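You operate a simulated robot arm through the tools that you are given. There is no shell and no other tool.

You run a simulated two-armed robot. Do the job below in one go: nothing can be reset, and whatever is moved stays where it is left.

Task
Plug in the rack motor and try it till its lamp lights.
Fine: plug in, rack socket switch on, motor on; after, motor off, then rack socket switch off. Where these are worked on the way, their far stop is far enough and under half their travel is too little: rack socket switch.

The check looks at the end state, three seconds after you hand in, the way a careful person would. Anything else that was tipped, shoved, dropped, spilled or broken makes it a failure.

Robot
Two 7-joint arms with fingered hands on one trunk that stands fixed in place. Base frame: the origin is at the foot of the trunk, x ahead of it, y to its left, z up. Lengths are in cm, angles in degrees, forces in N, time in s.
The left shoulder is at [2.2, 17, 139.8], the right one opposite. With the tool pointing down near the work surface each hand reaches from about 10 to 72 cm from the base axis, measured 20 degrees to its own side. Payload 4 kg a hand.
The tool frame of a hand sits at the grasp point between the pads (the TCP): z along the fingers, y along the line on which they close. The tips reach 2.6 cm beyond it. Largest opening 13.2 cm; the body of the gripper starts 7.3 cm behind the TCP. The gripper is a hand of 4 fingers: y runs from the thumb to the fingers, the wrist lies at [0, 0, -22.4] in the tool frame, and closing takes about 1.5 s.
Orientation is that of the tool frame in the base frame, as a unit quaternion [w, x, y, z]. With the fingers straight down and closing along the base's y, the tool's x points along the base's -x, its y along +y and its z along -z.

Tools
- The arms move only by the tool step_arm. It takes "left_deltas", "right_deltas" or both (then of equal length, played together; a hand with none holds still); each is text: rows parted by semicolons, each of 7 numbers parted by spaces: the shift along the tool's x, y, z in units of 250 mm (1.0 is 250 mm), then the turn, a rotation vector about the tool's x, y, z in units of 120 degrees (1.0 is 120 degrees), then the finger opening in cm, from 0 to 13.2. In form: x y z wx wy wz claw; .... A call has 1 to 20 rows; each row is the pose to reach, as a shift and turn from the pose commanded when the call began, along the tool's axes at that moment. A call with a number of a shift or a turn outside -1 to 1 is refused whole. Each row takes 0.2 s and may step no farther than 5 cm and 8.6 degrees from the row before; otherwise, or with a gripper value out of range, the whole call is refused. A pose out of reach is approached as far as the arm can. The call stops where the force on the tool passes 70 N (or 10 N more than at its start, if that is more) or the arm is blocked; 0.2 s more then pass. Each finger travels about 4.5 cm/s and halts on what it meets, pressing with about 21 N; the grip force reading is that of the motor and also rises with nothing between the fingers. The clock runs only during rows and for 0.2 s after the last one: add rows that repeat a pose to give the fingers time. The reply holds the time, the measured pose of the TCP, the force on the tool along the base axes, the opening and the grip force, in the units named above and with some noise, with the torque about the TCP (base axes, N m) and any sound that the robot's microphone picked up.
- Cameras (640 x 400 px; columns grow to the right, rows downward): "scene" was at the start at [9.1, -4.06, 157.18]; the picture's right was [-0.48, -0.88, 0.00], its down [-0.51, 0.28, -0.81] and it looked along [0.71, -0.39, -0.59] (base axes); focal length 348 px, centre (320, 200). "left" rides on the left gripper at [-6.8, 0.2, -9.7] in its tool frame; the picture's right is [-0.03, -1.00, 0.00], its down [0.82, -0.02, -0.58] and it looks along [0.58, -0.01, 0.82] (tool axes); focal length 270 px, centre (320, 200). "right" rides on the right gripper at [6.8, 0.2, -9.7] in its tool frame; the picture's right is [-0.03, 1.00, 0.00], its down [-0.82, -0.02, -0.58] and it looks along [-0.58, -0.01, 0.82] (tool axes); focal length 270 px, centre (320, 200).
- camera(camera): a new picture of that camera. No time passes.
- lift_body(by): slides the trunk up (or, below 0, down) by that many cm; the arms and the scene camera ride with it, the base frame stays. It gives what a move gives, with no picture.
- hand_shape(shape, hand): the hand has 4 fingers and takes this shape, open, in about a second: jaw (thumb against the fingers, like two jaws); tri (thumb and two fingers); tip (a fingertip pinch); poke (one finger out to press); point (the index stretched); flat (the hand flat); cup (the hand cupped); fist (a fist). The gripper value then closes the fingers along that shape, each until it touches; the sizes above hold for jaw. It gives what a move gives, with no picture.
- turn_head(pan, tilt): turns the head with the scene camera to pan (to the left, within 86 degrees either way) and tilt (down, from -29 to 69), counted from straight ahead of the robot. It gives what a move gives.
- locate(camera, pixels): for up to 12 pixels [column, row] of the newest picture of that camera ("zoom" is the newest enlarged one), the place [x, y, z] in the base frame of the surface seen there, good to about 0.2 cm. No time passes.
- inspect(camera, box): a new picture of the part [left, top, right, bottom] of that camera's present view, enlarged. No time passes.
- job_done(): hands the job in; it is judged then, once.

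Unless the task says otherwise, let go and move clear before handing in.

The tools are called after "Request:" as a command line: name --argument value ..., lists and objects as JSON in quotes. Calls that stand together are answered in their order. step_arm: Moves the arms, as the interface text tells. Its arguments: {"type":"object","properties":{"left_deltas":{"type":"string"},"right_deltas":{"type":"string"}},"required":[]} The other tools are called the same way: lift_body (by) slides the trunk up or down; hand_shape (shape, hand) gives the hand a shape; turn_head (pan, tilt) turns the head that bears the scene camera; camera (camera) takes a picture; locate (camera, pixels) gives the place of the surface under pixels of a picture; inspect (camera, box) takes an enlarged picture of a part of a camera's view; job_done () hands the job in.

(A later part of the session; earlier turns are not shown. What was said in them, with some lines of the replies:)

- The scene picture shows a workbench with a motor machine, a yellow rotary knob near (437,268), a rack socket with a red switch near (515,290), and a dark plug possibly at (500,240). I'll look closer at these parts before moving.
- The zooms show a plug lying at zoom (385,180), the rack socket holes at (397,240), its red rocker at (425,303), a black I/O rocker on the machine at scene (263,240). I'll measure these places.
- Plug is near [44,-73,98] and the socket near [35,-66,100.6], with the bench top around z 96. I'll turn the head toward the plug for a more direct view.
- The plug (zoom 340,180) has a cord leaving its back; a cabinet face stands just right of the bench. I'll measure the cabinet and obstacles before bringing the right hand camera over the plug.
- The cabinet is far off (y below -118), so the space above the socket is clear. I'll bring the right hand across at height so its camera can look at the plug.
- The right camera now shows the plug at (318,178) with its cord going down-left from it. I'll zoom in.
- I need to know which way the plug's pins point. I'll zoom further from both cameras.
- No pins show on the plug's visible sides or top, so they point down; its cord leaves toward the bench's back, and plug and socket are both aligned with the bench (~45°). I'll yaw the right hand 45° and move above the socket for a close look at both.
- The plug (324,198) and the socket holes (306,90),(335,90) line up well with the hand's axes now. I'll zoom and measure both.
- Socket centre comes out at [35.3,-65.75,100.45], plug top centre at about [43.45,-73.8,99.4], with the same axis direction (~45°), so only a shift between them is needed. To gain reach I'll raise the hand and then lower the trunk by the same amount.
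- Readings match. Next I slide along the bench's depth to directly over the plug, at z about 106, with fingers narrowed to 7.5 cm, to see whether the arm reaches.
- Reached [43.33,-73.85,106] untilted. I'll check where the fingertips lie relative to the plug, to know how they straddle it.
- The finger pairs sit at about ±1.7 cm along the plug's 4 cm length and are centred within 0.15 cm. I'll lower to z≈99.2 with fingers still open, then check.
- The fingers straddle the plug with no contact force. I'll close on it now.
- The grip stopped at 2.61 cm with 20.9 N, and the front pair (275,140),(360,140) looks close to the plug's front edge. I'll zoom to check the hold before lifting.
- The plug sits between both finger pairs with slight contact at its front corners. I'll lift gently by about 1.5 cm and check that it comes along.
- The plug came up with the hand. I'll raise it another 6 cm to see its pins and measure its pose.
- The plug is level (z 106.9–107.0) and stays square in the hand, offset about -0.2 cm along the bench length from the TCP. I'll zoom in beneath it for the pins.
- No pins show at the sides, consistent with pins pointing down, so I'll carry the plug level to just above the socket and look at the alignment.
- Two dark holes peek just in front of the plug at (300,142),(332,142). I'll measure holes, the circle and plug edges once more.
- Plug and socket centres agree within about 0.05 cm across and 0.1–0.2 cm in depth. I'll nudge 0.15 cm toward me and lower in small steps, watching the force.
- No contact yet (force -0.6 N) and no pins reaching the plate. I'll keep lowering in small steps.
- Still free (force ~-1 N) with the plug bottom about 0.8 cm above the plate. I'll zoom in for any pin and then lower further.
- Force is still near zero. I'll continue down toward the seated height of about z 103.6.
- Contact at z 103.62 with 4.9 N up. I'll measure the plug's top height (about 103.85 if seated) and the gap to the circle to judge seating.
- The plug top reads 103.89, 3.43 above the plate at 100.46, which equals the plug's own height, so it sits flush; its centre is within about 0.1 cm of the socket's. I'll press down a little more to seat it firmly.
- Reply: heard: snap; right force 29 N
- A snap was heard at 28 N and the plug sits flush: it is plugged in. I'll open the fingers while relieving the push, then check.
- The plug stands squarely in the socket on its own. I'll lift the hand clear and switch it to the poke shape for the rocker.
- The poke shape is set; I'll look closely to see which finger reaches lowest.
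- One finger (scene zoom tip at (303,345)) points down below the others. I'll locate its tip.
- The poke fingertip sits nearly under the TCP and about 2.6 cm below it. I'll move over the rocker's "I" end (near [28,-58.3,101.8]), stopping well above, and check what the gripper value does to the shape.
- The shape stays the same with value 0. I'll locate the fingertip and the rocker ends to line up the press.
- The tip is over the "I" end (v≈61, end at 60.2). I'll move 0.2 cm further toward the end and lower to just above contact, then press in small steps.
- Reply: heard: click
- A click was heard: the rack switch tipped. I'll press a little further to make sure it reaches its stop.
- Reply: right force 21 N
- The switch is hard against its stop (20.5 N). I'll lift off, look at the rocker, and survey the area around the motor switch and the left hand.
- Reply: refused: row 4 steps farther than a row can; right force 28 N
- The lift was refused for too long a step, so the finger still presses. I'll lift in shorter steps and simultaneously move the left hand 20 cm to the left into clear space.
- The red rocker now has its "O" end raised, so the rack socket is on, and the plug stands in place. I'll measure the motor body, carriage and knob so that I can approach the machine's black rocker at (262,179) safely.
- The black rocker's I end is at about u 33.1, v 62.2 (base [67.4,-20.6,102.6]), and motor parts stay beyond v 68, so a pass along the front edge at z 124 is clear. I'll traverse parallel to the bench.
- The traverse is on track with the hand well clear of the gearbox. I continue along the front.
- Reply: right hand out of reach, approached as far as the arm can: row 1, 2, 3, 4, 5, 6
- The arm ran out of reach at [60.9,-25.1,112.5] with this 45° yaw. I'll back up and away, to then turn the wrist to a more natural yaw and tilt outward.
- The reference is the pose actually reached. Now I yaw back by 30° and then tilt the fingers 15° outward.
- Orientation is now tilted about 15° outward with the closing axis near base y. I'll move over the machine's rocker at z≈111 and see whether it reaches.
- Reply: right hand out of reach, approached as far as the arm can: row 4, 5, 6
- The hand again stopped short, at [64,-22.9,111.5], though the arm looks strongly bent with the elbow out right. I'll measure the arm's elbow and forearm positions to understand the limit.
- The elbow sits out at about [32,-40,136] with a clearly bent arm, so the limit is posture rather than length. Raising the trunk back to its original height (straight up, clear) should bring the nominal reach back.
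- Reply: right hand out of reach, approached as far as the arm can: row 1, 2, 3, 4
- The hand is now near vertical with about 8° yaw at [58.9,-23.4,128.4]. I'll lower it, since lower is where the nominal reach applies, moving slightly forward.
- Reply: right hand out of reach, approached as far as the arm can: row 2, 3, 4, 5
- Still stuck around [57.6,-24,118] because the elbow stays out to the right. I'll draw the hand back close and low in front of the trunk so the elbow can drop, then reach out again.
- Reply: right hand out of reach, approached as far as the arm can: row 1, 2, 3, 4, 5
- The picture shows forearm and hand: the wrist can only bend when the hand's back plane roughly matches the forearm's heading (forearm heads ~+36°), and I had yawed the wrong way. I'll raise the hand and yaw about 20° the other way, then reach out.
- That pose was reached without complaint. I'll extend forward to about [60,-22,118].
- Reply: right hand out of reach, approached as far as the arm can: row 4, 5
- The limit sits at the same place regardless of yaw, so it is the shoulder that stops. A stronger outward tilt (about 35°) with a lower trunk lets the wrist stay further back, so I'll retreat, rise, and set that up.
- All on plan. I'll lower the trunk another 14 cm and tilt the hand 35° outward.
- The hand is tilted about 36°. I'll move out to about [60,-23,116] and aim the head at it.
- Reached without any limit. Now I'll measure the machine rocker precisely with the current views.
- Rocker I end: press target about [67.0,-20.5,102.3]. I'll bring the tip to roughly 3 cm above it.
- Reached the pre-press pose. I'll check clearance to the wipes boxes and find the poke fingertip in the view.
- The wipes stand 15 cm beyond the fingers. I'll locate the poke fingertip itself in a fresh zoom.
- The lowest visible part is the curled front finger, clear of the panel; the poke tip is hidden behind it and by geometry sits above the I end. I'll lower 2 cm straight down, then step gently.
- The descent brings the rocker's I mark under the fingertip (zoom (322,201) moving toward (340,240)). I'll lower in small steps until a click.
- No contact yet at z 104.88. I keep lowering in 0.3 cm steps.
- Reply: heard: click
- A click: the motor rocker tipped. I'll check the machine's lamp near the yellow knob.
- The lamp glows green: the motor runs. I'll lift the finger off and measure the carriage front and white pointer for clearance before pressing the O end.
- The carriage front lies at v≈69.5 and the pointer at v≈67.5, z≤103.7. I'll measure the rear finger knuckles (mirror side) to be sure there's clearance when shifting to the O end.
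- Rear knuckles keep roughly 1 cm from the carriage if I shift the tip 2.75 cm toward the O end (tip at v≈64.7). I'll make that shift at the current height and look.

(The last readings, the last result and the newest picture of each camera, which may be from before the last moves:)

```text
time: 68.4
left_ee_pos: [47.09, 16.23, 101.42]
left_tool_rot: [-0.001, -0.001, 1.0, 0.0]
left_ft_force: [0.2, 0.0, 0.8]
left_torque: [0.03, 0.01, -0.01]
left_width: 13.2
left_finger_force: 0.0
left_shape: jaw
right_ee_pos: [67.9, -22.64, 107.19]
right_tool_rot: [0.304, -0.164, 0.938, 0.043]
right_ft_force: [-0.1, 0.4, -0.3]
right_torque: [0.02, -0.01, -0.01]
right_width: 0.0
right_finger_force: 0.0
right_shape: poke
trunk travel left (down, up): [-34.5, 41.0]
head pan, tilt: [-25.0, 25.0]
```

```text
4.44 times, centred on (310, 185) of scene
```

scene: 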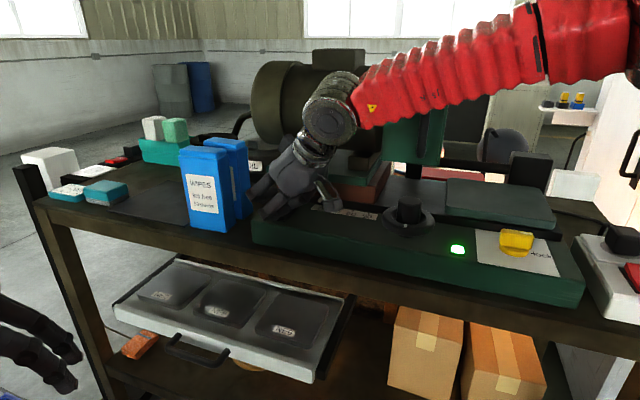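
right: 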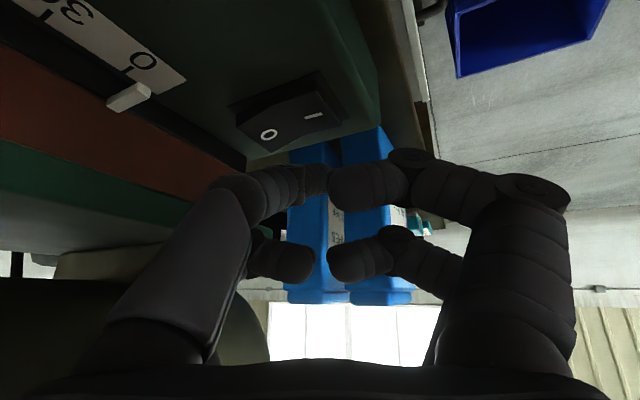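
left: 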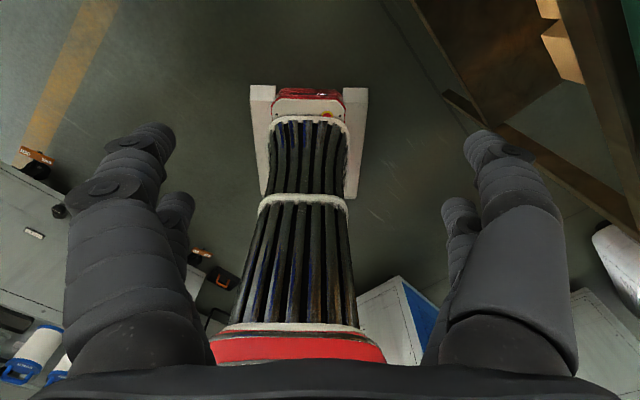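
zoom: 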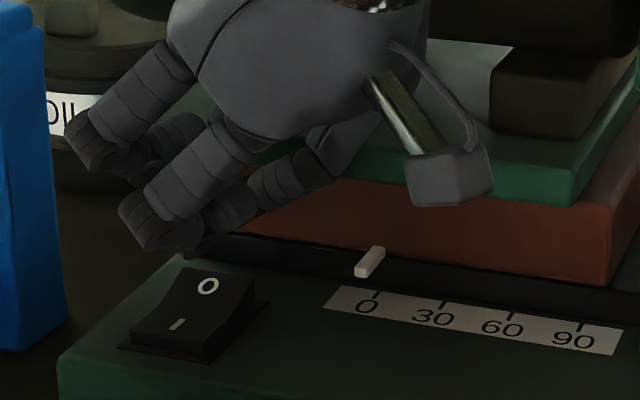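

The knuckles would come within a few millimetres of the green plate edge (v≈68.5), so I'll roll the hand 20° about the finger axis to win clearance, keeping the tip where it is, and then look.

Request:
step_arm --right_deltas "0 0 0 0 0 -0.0556 0; 0 0 0 0 0 -0.1111 0; 0 0 0 0 0 -0.1667 0; 0 0 0 0 0 -0.1667 0"

Request:
camera --camera "right"

Request:
inspect --camera "scene" --box '[250, 140, 370, 230]'

Request:
locate --camera "zoom" --pixels '[[207, 287], [177, 322], [300, 170], [260, 185], [240, 205], [330, 150], [350, 180], [150, 230], [220, 250], [430, 170]]'

```text
time: 69.4
left_ee_pos: [46.97, 16.11, 101.5]
left_tool_rot: [0.0, -0.001, 1.0, 0.0]
left_ft_force: [-0.3, 0.3, 0.4]
left_torque: [0.02, 0.02, 0.02]
left_width: 13.2
left_finger_force: 0.1
left_shape: jaw
right_ee_pos: [68.04, -22.6, 107.21]
right_tool_rot: [0.307, -0.326, 0.894, -0.012]
right_ft_force: [-0.4, -0.6, 0.2]
right_torque: [0.0, -0.04, 0.0]
right_width: 0.01
right_finger_force: 0.0
right_shape: poke
trunk travel left (down, up): [-34.5, 41.0]
head pan, tilt: [-25.0, 25.0]
```

```text
taken
```

right: 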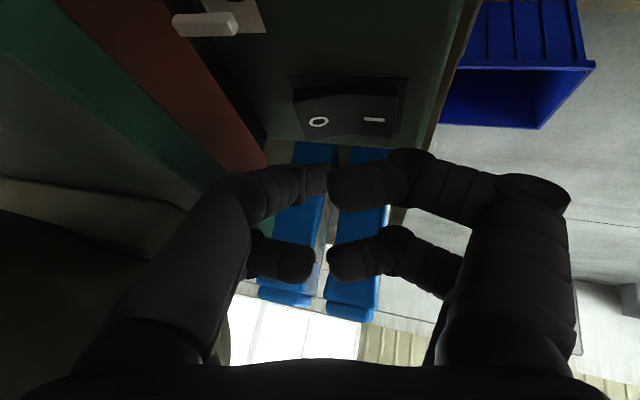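

```text
4.44 times, centred on (310, 185) of scene
```

zoom: 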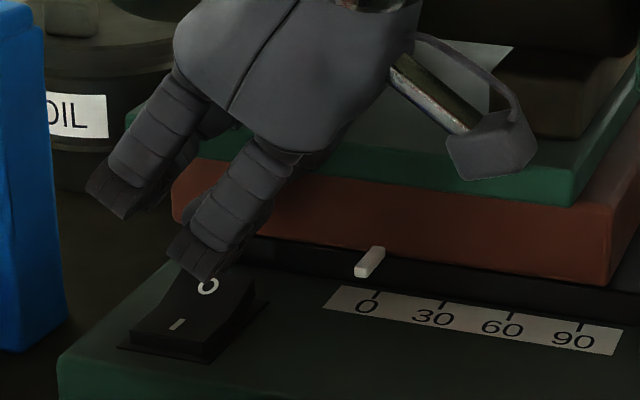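

```text
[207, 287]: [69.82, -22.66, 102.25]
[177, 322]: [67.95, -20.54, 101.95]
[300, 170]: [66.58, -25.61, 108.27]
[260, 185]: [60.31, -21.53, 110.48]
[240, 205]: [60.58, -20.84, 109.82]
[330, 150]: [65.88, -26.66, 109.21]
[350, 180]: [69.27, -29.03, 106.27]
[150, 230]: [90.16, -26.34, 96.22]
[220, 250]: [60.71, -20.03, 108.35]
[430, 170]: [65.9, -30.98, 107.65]
```

O mark now at [69.8,-22.7] and I mark at [68.0,-20.5], so the pivot is near v 64.0 and my tip is at about v 64.5; it should go ~0.5 cm further. I'll check the rear finger's actual position against the plate edge first.

Request:
inspect --camera "right" --box '[120, 100, 340, 320]'

Request:
locate --camera "right" --pixels '[[257, 240], [252, 255], [270, 250], [262, 235], [245, 275], [235, 290], [200, 170], [170, 150], [120, 120], [225, 185], [240, 250], [150, 165]]'

```text
1.82 times, centred on (230, 210) of right
```

zoom: 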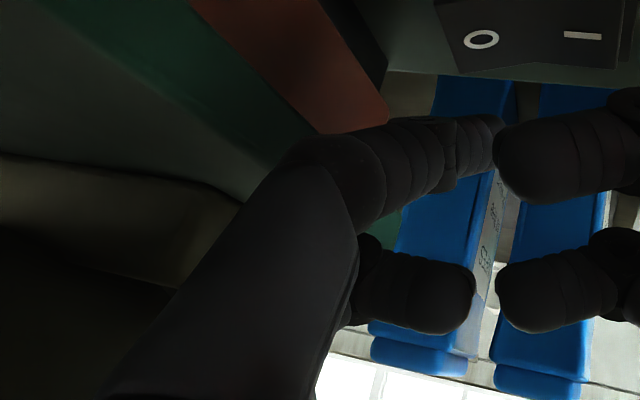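

```text
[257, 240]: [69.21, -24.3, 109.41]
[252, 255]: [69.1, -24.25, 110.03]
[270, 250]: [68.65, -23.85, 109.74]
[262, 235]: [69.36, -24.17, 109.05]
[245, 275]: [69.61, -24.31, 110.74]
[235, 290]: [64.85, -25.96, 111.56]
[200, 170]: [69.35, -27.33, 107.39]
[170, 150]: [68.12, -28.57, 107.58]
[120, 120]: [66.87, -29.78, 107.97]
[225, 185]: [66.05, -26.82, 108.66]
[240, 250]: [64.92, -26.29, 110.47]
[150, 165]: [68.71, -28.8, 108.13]
```

The rear finger would pass within a couple of millimetres of the plate, too tight. I'll back off up and toward me, then re-orient the hand (roll +40°, swing heading by −27°) so its wide side runs parallel to the plate.

Request:
step_arm --right_deltas "-0.054 0.033 -0.096 0 0 0 0; -0.107 0.065 -0.192 0 0 0 0; -0.107 0.065 -0.192 0 0 0.0667 0; -0.107 0.065 -0.192 0 0 0.1333 0; -0.107 0.065 -0.192 0 0 0.2 0; -0.107 0.065 -0.192 0 0 0.2667 0; -0.107 0.065 -0.192 0 0 0.3333 0; -0.107 0.065 -0.192 0 0 0.3333 0"

Request:
step_arm --right_deltas "0 0 0 0.0311 -0.0113 0.0455 0; 0 0 0 0.0622 -0.0226 0.091 0; 0 0 0 0.0933 -0.0339 0.1365 0; 0 0 0 0.1244 -0.0452 0.182 0; 0 0 0 0.1244 -0.0452 0.182 0"

Request:
camera --camera "scene"

Request:
camera --camera "right"

```text
time: 71.2
left_ee_pos: [47.02, 16.13, 101.38]
left_tool_rot: [-0.001, 0.001, 1.0, 0.0]
left_ft_force: [0.7, -0.1, -0.5]
left_torque: [0.0, 0.01, -0.04]
left_width: 13.2
left_finger_force: 0.1
left_shape: jaw
right_ee_pos: [65.9, -20.7, 112.18]
right_tool_rot: [0.292, 0.002, 0.952, 0.094]
right_ft_force: [-0.2, 0.1, 0.3]
right_torque: [0.03, 0.05, 0.01]
right_width: 0.0
right_finger_force: 0.0
right_shape: poke
trunk travel left (down, up): [-34.5, 41.0]
head pan, tilt: [-25.0, 25.0]
```

```text
time: 72.4
left_ee_pos: [47.09, 16.31, 101.44]
left_tool_rot: [-0.001, 0.001, 1.0, 0.0]
left_ft_force: [0.3, 0.7, -1.0]
left_torque: [0.0, 0.01, 0.0]
left_width: 13.2
left_finger_force: 0.0
left_shape: jaw
right_ee_pos: [66.2, -20.85, 112.22]
right_tool_rot: [0.309, 0.222, 0.924, 0.024]
right_ft_force: [-0.4, 0.4, 1.0]
right_torque: [0.02, 0.01, 0.03]
right_width: 0.0
right_finger_force: 0.1
right_shape: poke
right hand out of reach, approached as far as the arm can: row 4, 5
trunk travel left (down, up): [-34.5, 41.0]
head pan, tilt: [-25.0, 25.0]
```

```text
taken
```

scene: 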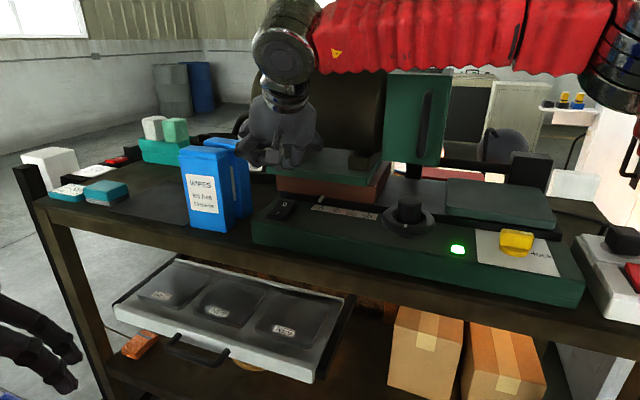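

```text
taken
```

right: 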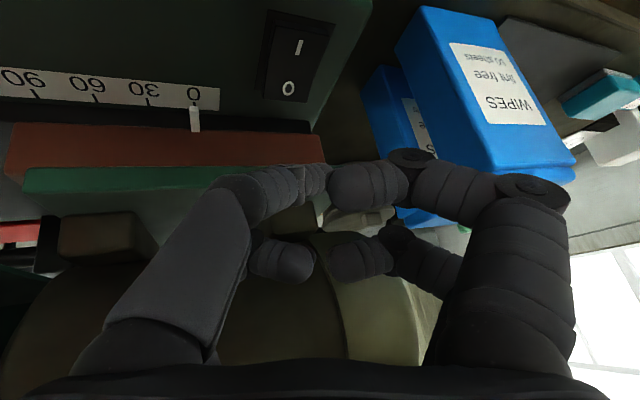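

The machine lamp is still lit. The new orientation was just at the limit, so I'll ease the heading back 8°, raise the hand, and lower the trunk 8 cm for more reach.

Request:
step_arm --right_deltas "0.03 0 -0.05 -0.0187 0.006 0.015 0; 0.06 0 -0.15 -0.037 0.012 0.03 0; 0.06 0 -0.2 -0.037 0.012 0.03 0; 0.06 0 -0.2 -0.037 0.012 0.03 0"

Request:
lift_body --by -8

Request:
camera --camera "right"

```text
time: 73.4
left_ee_pos: [46.93, 16.23, 101.46]
left_tool_rot: [-0.001, 0.0, 1.0, 0.001]
left_ft_force: [1.2, -0.3, -0.1]
left_torque: [-0.01, -0.02, 0.02]
left_width: 13.21
left_finger_force: 0.0
left_shape: jaw
right_ee_pos: [62.77, -20.93, 116.23]
right_tool_rot: [0.304, 0.238, 0.92, 0.074]
right_ft_force: [0.0, -0.5, 0.6]
right_torque: [0.0, 0.01, 0.01]
right_width: 0.0
right_finger_force: 0.1
right_shape: poke
right hand out of reach, approached as far as the arm can: row 1, 2, 3, 4
trunk travel left (down, up): [-34.5, 41.0]
head pan, tilt: [-25.0, 25.0]
```

```text
time: 74.5
left_ee_pos: [46.87, 16.13, 93.38]
left_tool_rot: [0.0, 0.0, 1.0, 0.0]
left_ft_force: [0.4, -0.4, -0.7]
left_torque: [0.01, -0.01, -0.01]
left_width: 13.18
left_finger_force: 0.0
left_shape: jaw
right_ee_pos: [64.39, -20.97, 104.92]
right_tool_rot: [0.278, 0.239, 0.928, 0.067]
right_ft_force: [-0.4, 0.3, 0.0]
right_torque: [0.0, 0.03, 0.0]
right_width: 0.0
right_finger_force: 0.1
right_shape: poke
trunk travel left (down, up): [-26.5, 49.0]
head pan, tilt: [-25.0, 25.0]
```

```text
taken
```

right: 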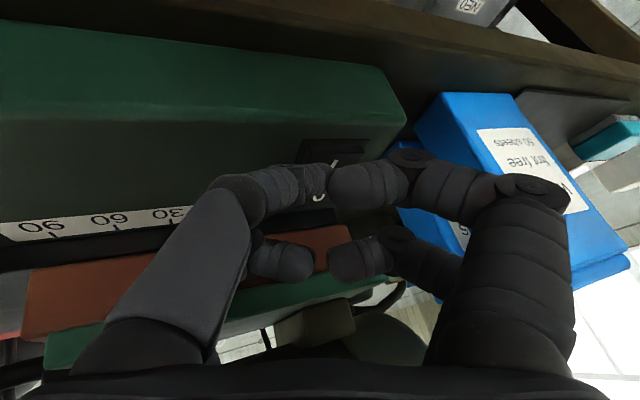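

Because of the reach limit the hand sank more than planned, to z 104.9, but with zero force and no click. I'll raise it 4 cm right away and recheck.

Request:
step_arm --right_deltas "-0.0387 0.0206 -0.067 0 0 0 0; -0.0774 0.0411 -0.134 0 0 0 0; -0.0774 0.0411 -0.134 0 0 0 0"

Request:
camera --camera "scene"

Request:
inspect --camera "scene" --box '[220, 100, 380, 220]'

Request:
camera --camera "right"

```text
time: 75.3
left_ee_pos: [47.02, 16.22, 93.48]
left_tool_rot: [-0.001, 0.0, 1.0, -0.001]
left_ft_force: [0.6, 0.5, -0.4]
left_torque: [0.01, -0.03, -0.02]
left_width: 13.21
left_finger_force: 0.1
left_shape: jaw
right_ee_pos: [64.46, -20.95, 108.98]
right_tool_rot: [0.278, 0.238, 0.928, 0.067]
right_ft_force: [0.0, -0.8, 0.1]
right_torque: [0.01, 0.04, 0.01]
right_width: 0.01
right_finger_force: 0.1
right_shape: poke
trunk travel left (down, up): [-26.5, 49.0]
head pan, tilt: [-25.0, 25.0]
```

```text
taken
```

scene: 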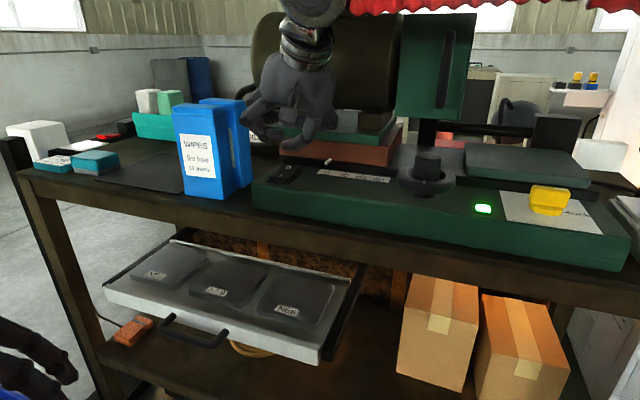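

```text
3.33 times, centred on (300, 160) of scene
```

zoom: 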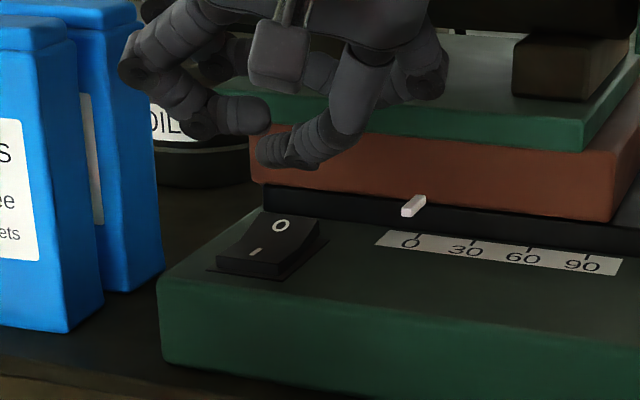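

```text
taken
```

right: 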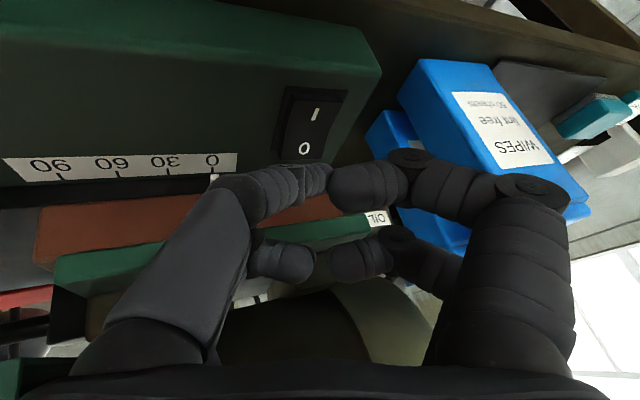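

The lamp is still lit and the pose is now freely reachable; the poke tip shows at zoom (280,158). I'll locate tip, O end and plate edge.

Request:
locate --camera "zoom" --pixels '[[262, 158], [275, 165], [290, 165], [310, 160], [350, 110], [435, 80], [281, 226], [256, 254], [290, 218], [400, 130], [300, 115], [240, 120]]'

Request:
locate --camera "right" --pixels '[[305, 148], [315, 115], [290, 100], [325, 135], [320, 95], [280, 150], [200, 235], [270, 225], [280, 260], [245, 240], [310, 180], [325, 185]]'

```text
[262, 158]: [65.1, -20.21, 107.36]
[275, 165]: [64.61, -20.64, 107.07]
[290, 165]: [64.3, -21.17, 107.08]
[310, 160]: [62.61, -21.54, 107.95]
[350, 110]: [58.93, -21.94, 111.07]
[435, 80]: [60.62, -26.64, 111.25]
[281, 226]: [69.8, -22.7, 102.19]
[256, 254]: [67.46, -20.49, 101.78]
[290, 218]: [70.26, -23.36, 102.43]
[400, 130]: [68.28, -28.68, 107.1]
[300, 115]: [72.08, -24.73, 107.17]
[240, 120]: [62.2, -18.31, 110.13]
```

```text
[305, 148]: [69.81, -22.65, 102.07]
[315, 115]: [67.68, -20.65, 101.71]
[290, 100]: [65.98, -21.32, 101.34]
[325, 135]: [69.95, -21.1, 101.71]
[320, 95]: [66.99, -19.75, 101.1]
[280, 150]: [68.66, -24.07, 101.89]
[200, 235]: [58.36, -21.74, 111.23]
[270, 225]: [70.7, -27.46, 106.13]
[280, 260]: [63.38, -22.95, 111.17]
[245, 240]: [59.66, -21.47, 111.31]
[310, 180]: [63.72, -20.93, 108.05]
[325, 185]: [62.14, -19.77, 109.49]
```

Tip geometry agrees with the calculation, and in this orientation the rear knuckles should keep roughly 0.7 cm from the plate. I'll shift over the O end at the current height first.

Request:
step_arm --right_deltas "-0.0745 0.007 0.0452 0 0 0 0; -0.149 0.014 0.0904 0 0 0 0; -0.149 0.014 0.0904 0 0 0 0"

Request:
inspect --camera "scene" --box '[240, 120, 360, 210]'

Request:
camera --camera "right"

```text
time: 76.1
left_ee_pos: [47.09, 16.25, 93.39]
left_tool_rot: [0.0, 0.0, 1.0, 0.0]
left_ft_force: [0.0, 0.4, 0.3]
left_torque: [0.02, 0.0, -0.04]
left_width: 13.2
left_finger_force: 0.1
left_shape: jaw
right_ee_pos: [68.48, -22.43, 108.89]
right_tool_rot: [0.278, 0.239, 0.928, 0.067]
right_ft_force: [0.9, 0.2, 0.4]
right_torque: [-0.04, -0.01, 0.0]
right_width: 0.01
right_finger_force: 0.1
right_shape: poke
trunk travel left (down, up): [-26.5, 49.0]
head pan, tilt: [-25.0, 25.0]
```

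```text
4.44 times, centred on (300, 165) of scene
```

zoom: 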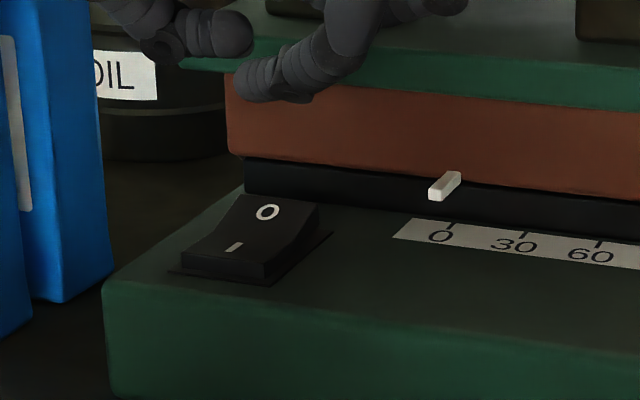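

```text
taken
```

right: 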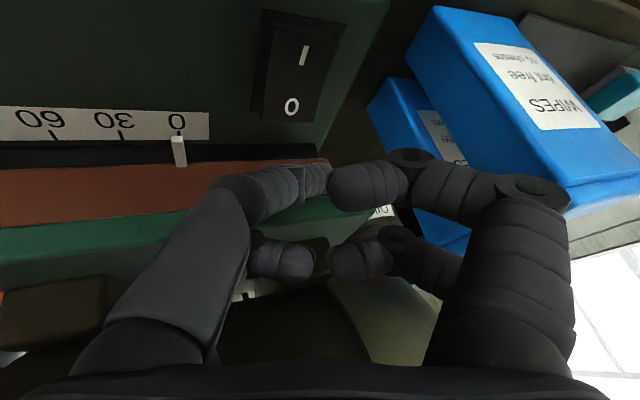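

Reached exactly. I'll locate the visible tip bottom again to judge where it will land on the O end.

Request:
inspect --camera "scene" --box '[270, 130, 320, 165]'

Request:
locate --camera "zoom" --pixels '[[200, 170], [230, 200], [260, 205], [290, 210], [320, 210], [220, 150], [280, 180], [350, 190]]'

```text
11.43 times, centred on (295, 148) of scene
```

zoom: 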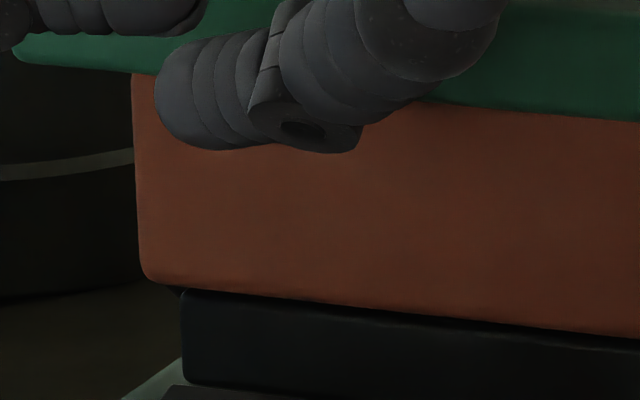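

```text
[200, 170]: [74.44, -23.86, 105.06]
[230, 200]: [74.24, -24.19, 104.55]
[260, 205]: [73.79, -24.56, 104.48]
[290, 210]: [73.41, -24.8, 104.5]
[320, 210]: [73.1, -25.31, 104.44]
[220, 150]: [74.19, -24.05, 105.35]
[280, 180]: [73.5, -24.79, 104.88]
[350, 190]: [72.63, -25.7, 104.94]
```

In this roll the tip segment lies rather flat, so I'll locate its tip and the next joint to see which will touch first.

Request:
locate --camera "zoom" --pixels '[[165, 110], [185, 140], [210, 145], [240, 145], [270, 135], [310, 145], [340, 148], [200, 100], [300, 100], [355, 130]]'

```text
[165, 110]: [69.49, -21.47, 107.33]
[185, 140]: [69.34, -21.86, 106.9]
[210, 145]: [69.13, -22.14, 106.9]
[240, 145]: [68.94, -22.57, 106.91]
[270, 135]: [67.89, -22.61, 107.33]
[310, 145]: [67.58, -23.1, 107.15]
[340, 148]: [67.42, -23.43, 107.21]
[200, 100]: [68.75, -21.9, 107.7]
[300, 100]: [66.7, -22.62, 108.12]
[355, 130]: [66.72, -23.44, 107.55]
```

The tip is lowest (about 106.6, over v≈64.8), with the joint 0.4 cm higher. I'll shift 0.3 cm further toward the O end and lower 3 cm, still above contact.

Request:
step_arm --right_deltas "0.024 -0.0174 0.0525 0 0 0 0; 0.048 -0.0348 0.105 0 0 0 0; 0.048 -0.0348 0.105 0 0 0 0"

Request:
inspect --camera "scene" --box '[260, 130, 330, 190]'

Request:
inspect --camera "right" --box '[180, 60, 400, 300]'

```text
time: 76.9
left_ee_pos: [47.08, 16.11, 93.4]
left_tool_rot: [-0.001, 0.0, 1.0, 0.0]
left_ft_force: [0.2, 0.1, -0.6]
left_torque: [0.01, -0.02, -0.03]
left_width: 13.18
left_finger_force: 0.1
left_shape: jaw
right_ee_pos: [68.7, -22.77, 105.72]
right_tool_rot: [0.279, 0.238, 0.928, 0.068]
right_ft_force: [-0.2, 0.1, -0.7]
right_torque: [0.0, -0.01, 0.03]
right_width: 0.0
right_finger_force: 0.0
right_shape: poke
trunk travel left (down, up): [-26.5, 49.0]
head pan, tilt: [-25.0, 25.0]
```

```text
6.67 times, centred on (295, 160) of scene
```

zoom: 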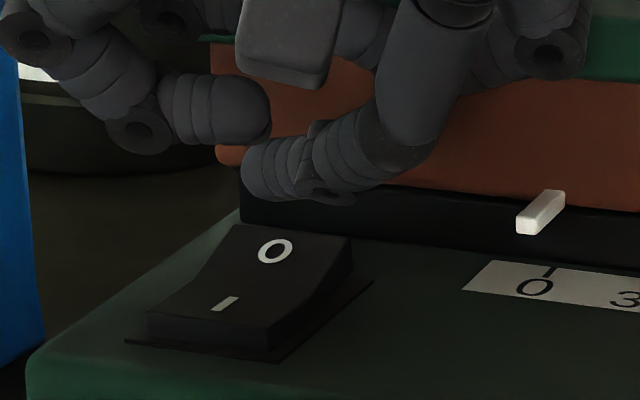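

```text
1.67 times, centred on (290, 180) of right
```

zoom: 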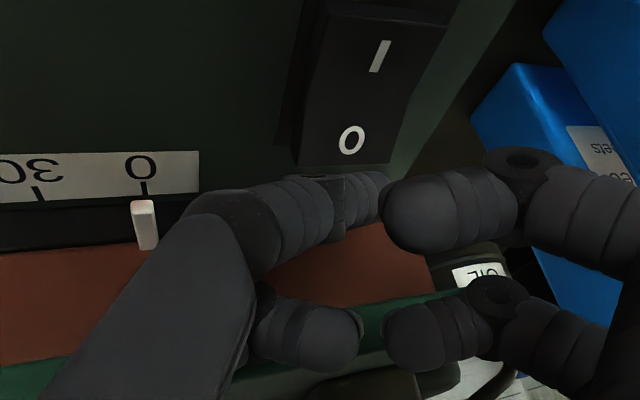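

The tip will land on the O mark (zoom (270,240) vs label (275,250)). I'll lower 0.8 cm and then press in small steps.

Request:
step_arm --right_deltas "0.0078 -0.0041 0.0134 0 0 0 0; 0.0155 -0.0082 0.0268 0 0 0 0; 0.0155 -0.0082 0.0268 0 0 0 0"

Request:
step_arm --right_deltas "0.0039 -0.0021 0.0067 0 0 0 0; 0.0077 -0.0041 0.0134 0 0 0 0; 0.0077 -0.0041 0.0134 0 0 0 0"

Request:
inspect --camera "scene" --box '[260, 130, 330, 190]'

```text
time: 77.7
left_ee_pos: [47.05, 16.14, 93.34]
left_tool_rot: [-0.002, 0.0, 1.0, 0.0]
left_ft_force: [-0.5, 0.3, 0.0]
left_torque: [0.02, -0.04, 0.0]
left_width: 13.21
left_finger_force: 0.1
left_shape: jaw
right_ee_pos: [68.84, -22.76, 105.17]
right_tool_rot: [0.278, 0.239, 0.928, 0.066]
right_ft_force: [-0.1, 0.2, -0.7]
right_torque: [-0.02, -0.02, -0.02]
right_width: 0.0
right_finger_force: 0.1
right_shape: poke
trunk travel left (down, up): [-26.5, 49.0]
head pan, tilt: [-25.0, 25.0]
```

```text
time: 78.5
left_ee_pos: [47.05, 16.16, 93.48]
left_tool_rot: [-0.001, 0.0, 1.0, 0.0]
left_ft_force: [0.2, 0.7, 0.2]
left_torque: [0.01, -0.04, 0.01]
left_width: 13.18
left_finger_force: 0.1
left_shape: jaw
right_ee_pos: [68.73, -22.74, 104.72]
right_tool_rot: [0.279, 0.238, 0.928, 0.067]
right_ft_force: [0.3, 0.0, 0.6]
right_torque: [-0.01, 0.0, 0.05]
right_width: 0.0
right_finger_force: 0.1
right_shape: poke
trunk travel left (down, up): [-26.5, 49.0]
head pan, tilt: [-25.0, 25.0]
```

```text
6.67 times, centred on (295, 160) of scene
```

zoom: 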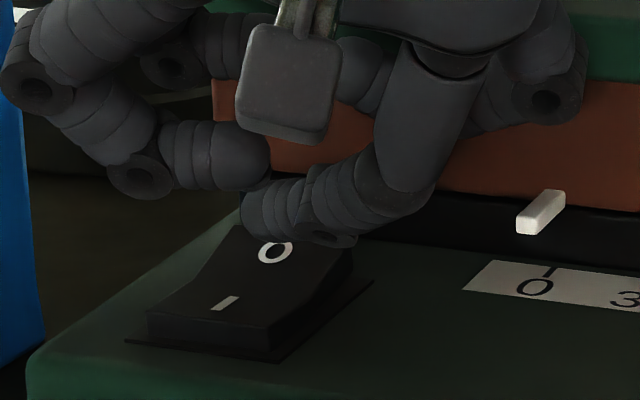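

The tip is just above the O mark with no force yet. I press on in 0.3 cm steps.

Request:
step_arm --right_deltas "0.003 -0.0016 0.005 0 0 0 0; 0.0058 -0.0031 0.01 0 0 0 0; 0.0058 -0.0031 0.01 0 0 0 0"

Request:
step_arm --right_deltas "0.003 -0.0016 0.005 0 0 0 0; 0.0058 -0.0031 0.01 0 0 0 0; 0.0058 -0.0031 0.01 0 0 0 0"

Request:
inspect --camera "scene" --box '[260, 130, 500, 230]'

```text
time: 79.3
left_ee_pos: [47.03, 16.19, 93.34]
left_tool_rot: [-0.001, -0.001, 1.0, 0.0]
left_ft_force: [-0.5, -0.5, 0.4]
left_torque: [-0.01, 0.01, -0.02]
left_width: 13.18
left_finger_force: 0.0
left_shape: jaw
right_ee_pos: [68.84, -22.75, 104.24]
right_tool_rot: [0.278, 0.239, 0.928, 0.067]
right_ft_force: [-0.2, -0.6, -0.4]
right_torque: [0.0, 0.04, -0.01]
right_width: 0.0
right_finger_force: 0.1
right_shape: poke
trunk travel left (down, up): [-26.5, 49.0]
head pan, tilt: [-25.0, 25.0]
heard: click
```

```text
time: 80.1
left_ee_pos: [46.9, 16.16, 93.52]
left_tool_rot: [-0.001, 0.001, 1.0, 0.0]
left_ft_force: [-0.4, -0.1, 1.1]
left_torque: [0.01, -0.01, -0.02]
left_width: 13.19
left_finger_force: 0.0
left_shape: jaw
right_ee_pos: [68.83, -22.84, 104.26]
right_tool_rot: [0.279, 0.24, 0.927, 0.067]
right_ft_force: [0.7, -0.9, 8.8]
right_torque: [-0.02, -0.12, -0.01]
right_width: 0.0
right_finger_force: 0.0
right_shape: poke
trunk travel left (down, up): [-26.5, 49.0]
head pan, tilt: [-25.0, 25.0]
```

```text
2.67 times, centred on (380, 180) of scene
```

zoom: 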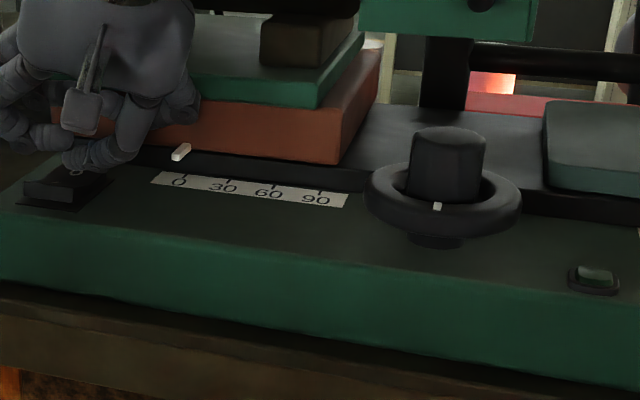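

A click, 8.8 N at the stop, and the lamp is dark: the motor is off. Now I lift straight up and draw the hand back toward me.

Request:
step_arm --right_deltas "-0.0484 0.0257 -0.0837 0 0 0 0; -0.0968 0.0514 -0.1674 0 0 0 0; -0.13 0.068 -0.225 0 0 0 0; 0.0162 -0.0133 -0.3346 0 0 0 0; 0.16 -0.09 -0.44 0 0 0 0"

Request:
camera --camera "scene"

Request:
inspect --camera "scene" --box '[240, 120, 360, 210]'

```text
time: 81.3
left_ee_pos: [46.92, 16.18, 93.45]
left_tool_rot: [0.0, 0.0, 1.0, 0.0]
left_ft_force: [-0.4, -0.7, 0.2]
left_torque: [-0.01, -0.01, -0.02]
left_width: 13.18
left_finger_force: 0.0
left_shape: jaw
right_ee_pos: [58.8, -22.87, 111.02]
right_tool_rot: [0.279, 0.239, 0.928, 0.067]
right_ft_force: [0.4, 0.1, 0.2]
right_torque: [0.02, 0.02, 0.05]
right_width: 0.01
right_finger_force: 0.1
right_shape: poke
trunk travel left (down, up): [-26.5, 49.0]
head pan, tilt: [-25.0, 25.0]
```

```text
taken
```

scene: 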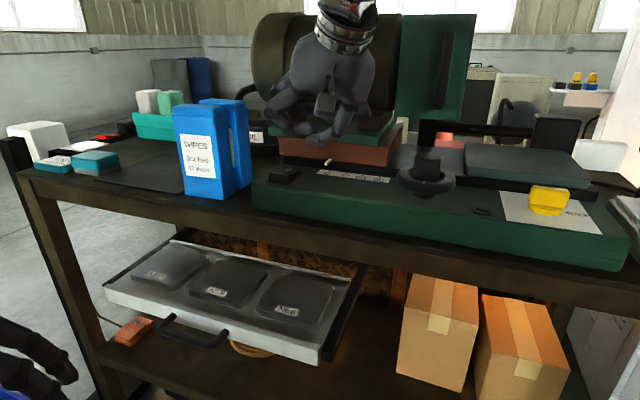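

```text
4.44 times, centred on (300, 165) of scene
```

zoom: 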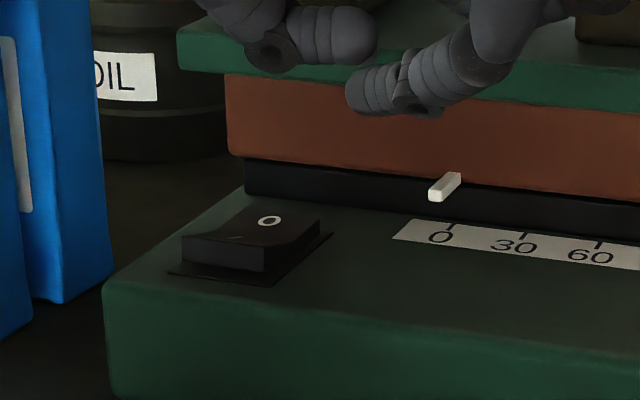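

The motor rocker is back to off with pointer and lamp as at the start. I'll raise the trunk to the height used for the rack socket and straighten the hand.

Request:
lift_body --by 22

Request:
step_arm --right_deltas "0 0 0 0.0323 0.0608 0 0; 0 0 0 0.0645 0.1215 0 0; 0 0 0 0.0968 0.1823 0 0; 0 0 0 0.129 0.243 0 0; 0 0 0 0.129 0.243 0 0"

```text
time: 83.7
left_ee_pos: [47.05, 16.31, 115.38]
left_tool_rot: [-0.001, 0.0, 1.0, 0.0]
left_ft_force: [-0.2, 0.8, 0.0]
left_torque: [-0.01, -0.02, 0.0]
left_width: 13.2
left_finger_force: 0.2
left_shape: jaw
right_ee_pos: [58.92, -22.76, 132.78]
right_tool_rot: [0.277, 0.24, 0.928, 0.066]
right_ft_force: [-0.2, -0.5, 1.4]
right_torque: [0.04, -0.01, 0.02]
right_width: 0.0
right_finger_force: 0.0
right_shape: poke
trunk travel left (down, up): [-48.5, 27.0]
head pan, tilt: [-25.0, 25.0]
```

```text
time: 84.9
left_ee_pos: [47.1, 16.06, 115.48]
left_tool_rot: [-0.001, 0.0, 1.0, 0.001]
left_ft_force: [-0.4, 0.6, 0.6]
left_torque: [0.04, 0.02, 0.0]
left_width: 13.19
left_finger_force: 0.0
left_shape: jaw
right_ee_pos: [55.89, -24.93, 131.24]
right_tool_rot: [0.001, 0.25, 0.968, 0.001]
right_ft_force: [0.2, 0.1, 0.0]
right_torque: [0.04, 0.03, -0.02]
right_width: 0.03
right_finger_force: 0.1
right_shape: poke
right hand out of reach, approached as far as the arm can: row 3, 4, 5
trunk travel left (down, up): [-48.5, 27.0]
head pan, tilt: [-25.0, 25.0]
```

The hand is vertical again. I'll traverse back along the front of the bench toward the rack socket, turning the yaw to match.

Request:
step_arm --right_deltas "0.039 -0.168 0.02 0 0 0 0; 0.078 -0.337 0.04 0 0 0 0; 0.117 -0.505 0.06 0 0 0 0; 0.156 -0.674 0.08 0 0 0 0; 0.195 -0.842 0.1 0 0 0 0"

Request:
step_arm --right_deltas "0.039 -0.168 0.02 0 0 0.03 0; 0.078 -0.337 0.04 0 0 0.06 0; 0.117 -0.505 0.06 0 0 0.09 0; 0.156 -0.674 0.08 0 0 0.133 0; 0.195 -0.842 0.1 0 0 0.133 0"

Request:
turn_head --pan -50 --tilt 38

Request:
camera --camera "scene"

Request:
camera --camera "right"

```text
time: 86.1
left_ee_pos: [46.88, 16.1, 115.45]
left_tool_rot: [0.0, 0.0, 1.0, 0.0]
left_ft_force: [-0.8, -0.4, 0.0]
left_torque: [0.0, -0.03, 0.01]
left_width: 13.2
left_finger_force: 0.1
left_shape: jaw
right_ee_pos: [41.07, -40.98, 128.63]
right_tool_rot: [0.002, 0.248, 0.969, 0.002]
right_ft_force: [-0.3, 0.6, 0.1]
right_torque: [0.02, 0.01, -0.01]
right_width: 0.0
right_finger_force: 0.1
right_shape: poke
trunk travel left (down, up): [-48.5, 27.0]
head pan, tilt: [-25.0, 25.0]
```

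```text
time: 87.3
left_ee_pos: [46.91, 16.2, 115.56]
left_tool_rot: [-0.001, 0.0, 1.0, 0.0]
left_ft_force: [-0.1, -1.0, -0.2]
left_torque: [0.01, -0.01, -0.04]
left_width: 13.2
left_finger_force: 0.0
left_shape: jaw
right_ee_pos: [26.64, -57.36, 126.33]
right_tool_rot: [0.002, 0.38, 0.925, 0.001]
right_ft_force: [0.0, -0.4, 0.3]
right_torque: [0.03, 0.03, 0.01]
right_width: 0.0
right_finger_force: 0.0
right_shape: poke
trunk travel left (down, up): [-48.5, 27.0]
head pan, tilt: [-25.0, 25.0]
```

```text
time: 88.2
left_ee_pos: [46.94, 16.28, 115.48]
left_tool_rot: [0.0, 0.0, 1.0, 0.0]
left_ft_force: [-0.5, 0.9, 0.8]
left_torque: [0.0, 0.0, -0.01]
left_width: 13.19
left_finger_force: 0.1
left_shape: jaw
right_ee_pos: [26.54, -57.17, 126.42]
right_tool_rot: [0.003, 0.381, 0.924, 0.0]
right_ft_force: [0.0, -0.4, 1.0]
right_torque: [0.01, 0.05, 0.0]
right_width: 0.0
right_finger_force: 0.1
right_shape: poke
trunk travel left (down, up): [-48.5, 27.0]
head pan, tilt: [-50.0, 38.0]
```

```text
taken
```

scene: 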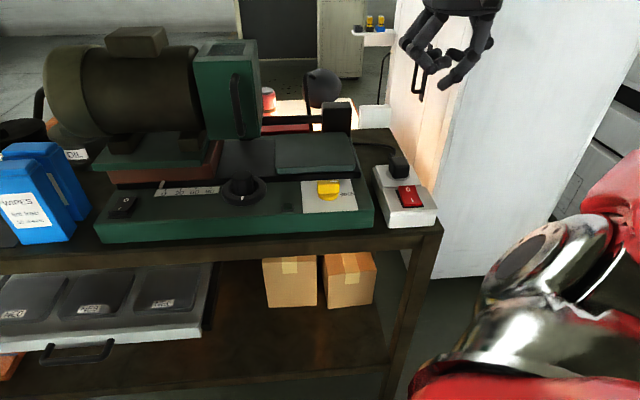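

```text
taken
```

right: 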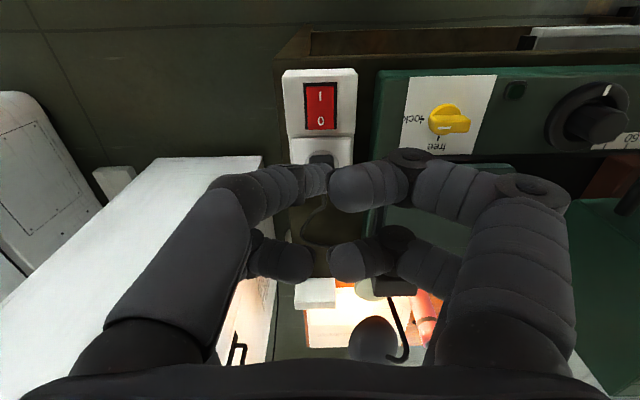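

Back above the rack socket. I'll measure the raised O end of the red rocker.

Request:
inspect --camera "right" --box '[270, 60, 370, 170]'

Request:
locate --camera "right" --pixels '[[320, 121], [321, 95], [320, 127], [308, 120], [335, 120], [320, 86], [319, 160], [320, 111]]'

Request:
inspect --camera "scene" --box '[370, 140, 450, 230]'

Request:
locate --camera "zoom" --pixels '[[300, 215], [320, 245], [290, 205], [330, 200], [275, 210], [225, 140]]'

```text
3.64 times, centred on (320, 115) of right
```

zoom: 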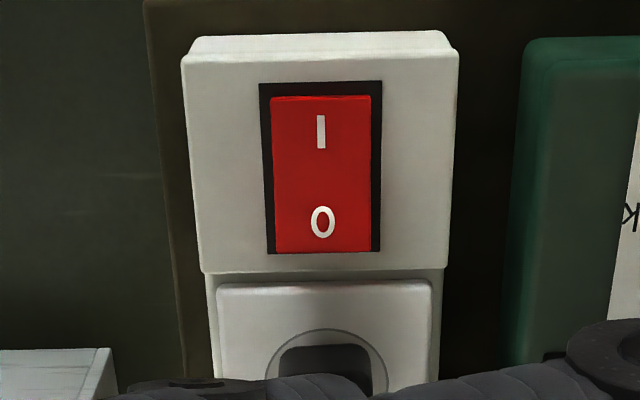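

```text
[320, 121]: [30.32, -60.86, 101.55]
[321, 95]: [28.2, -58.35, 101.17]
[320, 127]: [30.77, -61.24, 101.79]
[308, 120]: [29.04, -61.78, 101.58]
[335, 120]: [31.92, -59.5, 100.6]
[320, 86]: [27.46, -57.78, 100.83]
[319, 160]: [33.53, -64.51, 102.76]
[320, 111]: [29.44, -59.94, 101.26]
```

```text
4.44 times, centred on (410, 185) of scene
```

zoom: 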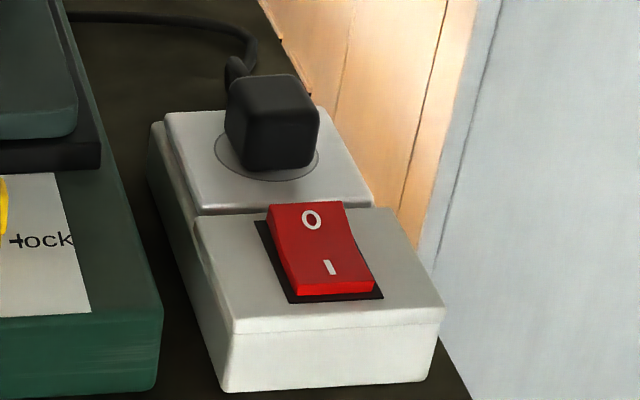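

```text
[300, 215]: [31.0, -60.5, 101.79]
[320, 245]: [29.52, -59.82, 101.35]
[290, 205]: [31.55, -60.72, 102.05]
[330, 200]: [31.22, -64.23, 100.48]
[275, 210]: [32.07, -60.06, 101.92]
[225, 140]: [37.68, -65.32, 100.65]
```

The O end is at about [30.5,-60.95,101.7]. I'll come down over it to z 108 first.

Request:
step_arm --right_deltas "-0.054 0.001 0.16 0 0 0 0; -0.108 0.002 0.32 0 0 0 0; -0.162 0.004 0.48 0 0 0 0; -0.216 0.005 0.62 0 0 0 0; -0.216 0.005 0.736 0 0 0 0; -0.216 0.005 0.736 0 0 0 0"

Request:
inspect --camera "scene" --box '[360, 90, 450, 220]'

Request:
locate --camera "zoom" --pixels '[[320, 195], [330, 200], [310, 190], [300, 205], [315, 240]]'

```text
time: 89.5
left_ee_pos: [46.93, 16.2, 115.45]
left_tool_rot: [0.001, 0.0, 1.0, 0.0]
left_ft_force: [-0.1, 0.5, 0.7]
left_torque: [-0.01, -0.02, 0.0]
left_width: 13.18
left_finger_force: 0.1
left_shape: jaw
right_ee_pos: [30.91, -60.69, 107.87]
right_tool_rot: [0.002, 0.382, 0.924, 0.001]
right_ft_force: [0.0, 0.7, -0.3]
right_torque: [-0.01, 0.0, -0.02]
right_width: 0.0
right_finger_force: 0.0
right_shape: poke
trunk travel left (down, up): [-48.5, 27.0]
head pan, tilt: [-50.0, 38.0]
```

```text
3.08 times, centred on (405, 155) of scene
```

zoom: 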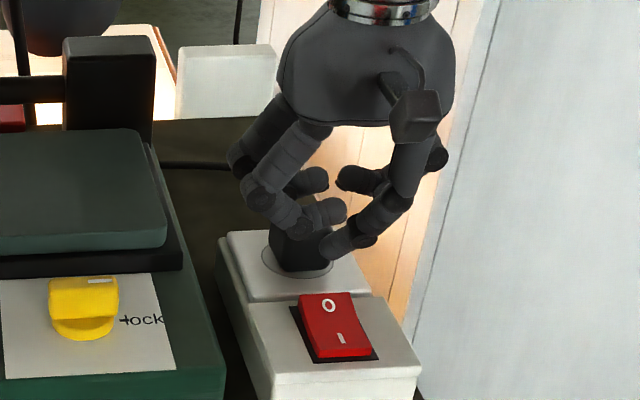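

```text
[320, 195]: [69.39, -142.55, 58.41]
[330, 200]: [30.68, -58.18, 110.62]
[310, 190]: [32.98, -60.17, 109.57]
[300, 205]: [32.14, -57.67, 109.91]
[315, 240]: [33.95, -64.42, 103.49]
```

The tip hovers above the O end. I'll correct 0.3 cm sideways, lower to just above contact, then press in small steps.

Request:
step_arm --right_deltas "0 -0.012 0.06 0 0 0 0; 0 -0.012 0.12 0 0 0 0; 0 -0.012 0.12 0 0 0 0"

Request:
step_arm --right_deltas "0 0 0.008 0 0 0 0; 0 0 0.016 0 0 0 0; 0 0 0.016 0 0 0 0"

Request:
inspect --camera "scene" --box '[360, 110, 450, 230]'

```text
time: 90.3
left_ee_pos: [46.96, 16.25, 115.48]
left_tool_rot: [0.001, 0.0, 1.0, -0.001]
left_ft_force: [0.3, 0.1, 1.2]
left_torque: [0.02, 0.0, -0.04]
left_width: 13.2
left_finger_force: 0.0
left_shape: jaw
right_ee_pos: [30.57, -61.16, 104.83]
right_tool_rot: [0.002, 0.381, 0.924, 0.0]
right_ft_force: [0.1, 0.5, 0.8]
right_torque: [-0.03, -0.01, -0.03]
right_width: 0.0
right_finger_force: 0.1
right_shape: poke
trunk travel left (down, up): [-48.5, 27.0]
head pan, tilt: [-50.0, 38.0]
```

```text
time: 91.2
left_ee_pos: [46.94, 16.13, 115.38]
left_tool_rot: [0.0, 0.0, 1.0, 0.001]
left_ft_force: [-0.5, 0.1, -0.4]
left_torque: [0.01, -0.02, 0.01]
left_width: 13.22
left_finger_force: 0.0
left_shape: jaw
right_ee_pos: [30.58, -61.08, 104.45]
right_tool_rot: [0.002, 0.381, 0.925, 0.001]
right_ft_force: [0.0, 0.9, -0.1]
right_torque: [-0.04, -0.01, 0.0]
right_width: 0.02
right_finger_force: 0.1
right_shape: poke
trunk travel left (down, up): [-48.5, 27.0]
head pan, tilt: [-50.0, 38.0]
heard: click
```

```text
3.33 times, centred on (405, 170) of scene
```

zoom: 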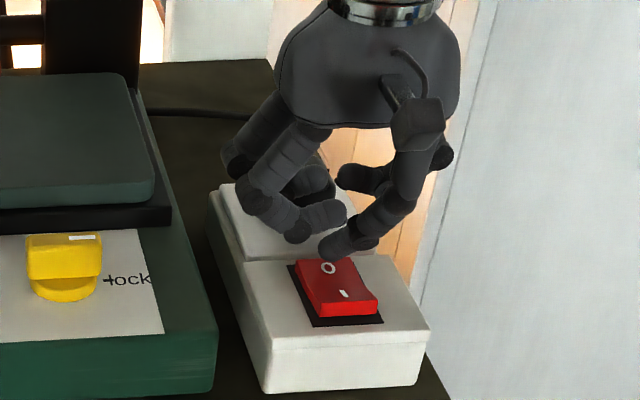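

A click, and the I end is raised: the rack switch tipped to off. I'll press slightly further to its stop and then lift away.

Request:
step_arm --right_deltas "0 0 0.008 0 0 0 0; 0 0 0.014 0 0 0 0; 0 0 0.014 0 0 0 0"

Request:
step_arm --right_deltas "0 0 -0.1 0 0 0 0; 0 0 -0.25 0 0 0 0; 0 0 -0.42 0 0 0 0; 0.05 0 -0.58 0 0 0 0; 0.15 0 -0.72 0 0 0 0; 0.25 0 -0.82 0 0 0 0"

Request:
camera --camera "scene"

Request:
inspect --camera "scene" --box '[290, 130, 450, 240]'

Request:
inspect --camera "scene" --box '[0, 20, 280, 260]'

```text
time: 92.0
left_ee_pos: [46.76, 16.22, 115.47]
left_tool_rot: [0.0, 0.0, 1.0, 0.0]
left_ft_force: [-0.4, -0.9, 0.6]
left_torque: [-0.01, -0.03, -0.05]
left_width: 13.16
left_finger_force: 0.0
left_shape: jaw
right_ee_pos: [30.58, -61.06, 104.23]
right_tool_rot: [0.004, 0.382, 0.924, -0.001]
right_ft_force: [-1.8, -2.0, 12.1]
right_torque: [-0.04, 0.01, -0.01]
right_width: 0.01
right_finger_force: 0.0
right_shape: poke
trunk travel left (down, up): [-48.5, 27.0]
head pan, tilt: [-50.0, 38.0]
```

```text
time: 93.3
left_ee_pos: [46.88, 16.13, 115.44]
left_tool_rot: [0.0, 0.001, 1.0, 0.0]
left_ft_force: [0.1, 0.6, -0.1]
left_torque: [-0.02, 0.0, 0.03]
left_width: 13.2
left_finger_force: 0.1
left_shape: jaw
right_ee_pos: [26.06, -56.51, 124.52]
right_tool_rot: [0.002, 0.382, 0.924, 0.0]
right_ft_force: [-0.2, -0.7, 0.1]
right_torque: [-0.04, -0.04, -0.02]
right_width: 0.0
right_finger_force: 0.0
right_shape: poke
trunk travel left (down, up): [-48.5, 27.0]
head pan, tilt: [-50.0, 38.0]
```

```text
taken
```

scene: 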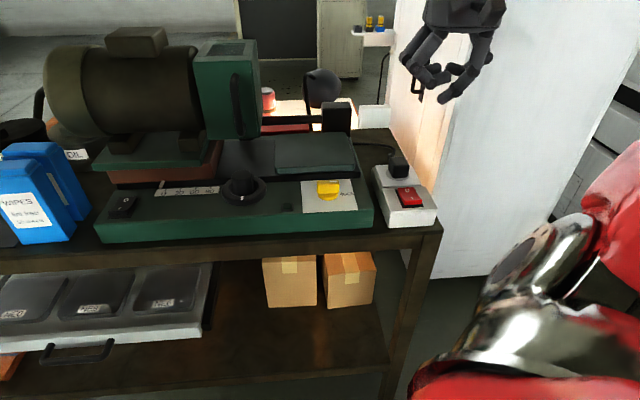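

```text
3.64 times, centred on (370, 185) of scene
```

zoom: 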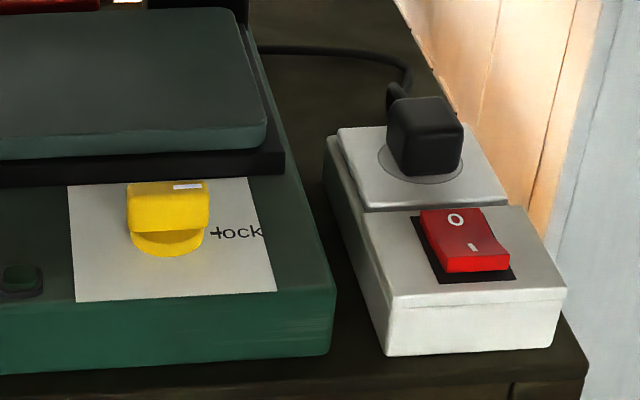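

```text
1.67 times, centred on (140, 140) of scene
```

zoom: 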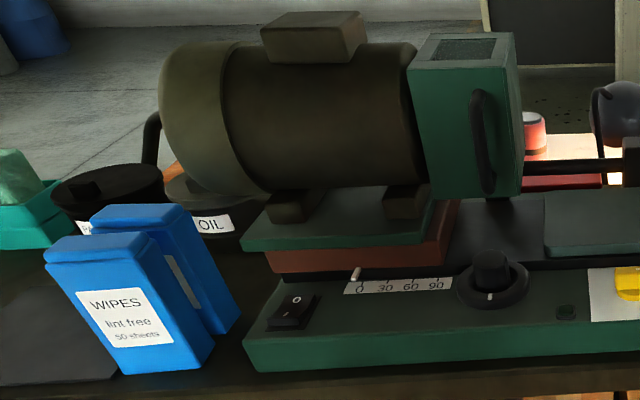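

The plug is in the socket, and both rockers are back to O: the motor's at zoom (293,312) and the rack's at (465,240). The lamp is dark, the dial, lock and pointer are as they were, and both hands are clear, so I'm handing the job in.

Request:
job_done

```text
The job is handed in.
```

The rack motor is plugged in and its lamp lit green on the first try. I then shut everything down in the order you gave and handed the job in.

- **Plug:** it snapped into the rack socket and stayed seated when I let go.
- **Rack socket switch:** I pressed it fully on before the motor run and fully off after it, to its stop both times.
- **Motor:** I switched it on, saw the lamp light, then switched it off. The lamp went dark and the switch is back at off.
- **Everything else:** the dial, the yellow lock, the scale pointer and the wipes boxes look the same as at the start. Both hands are clear of the bench.

While I was moving to switch the motor off, the right hand sank about 3 cm lower than planned, close above the motor switch. There was no force and no click, and the lamp stayed lit, so nothing was touched.
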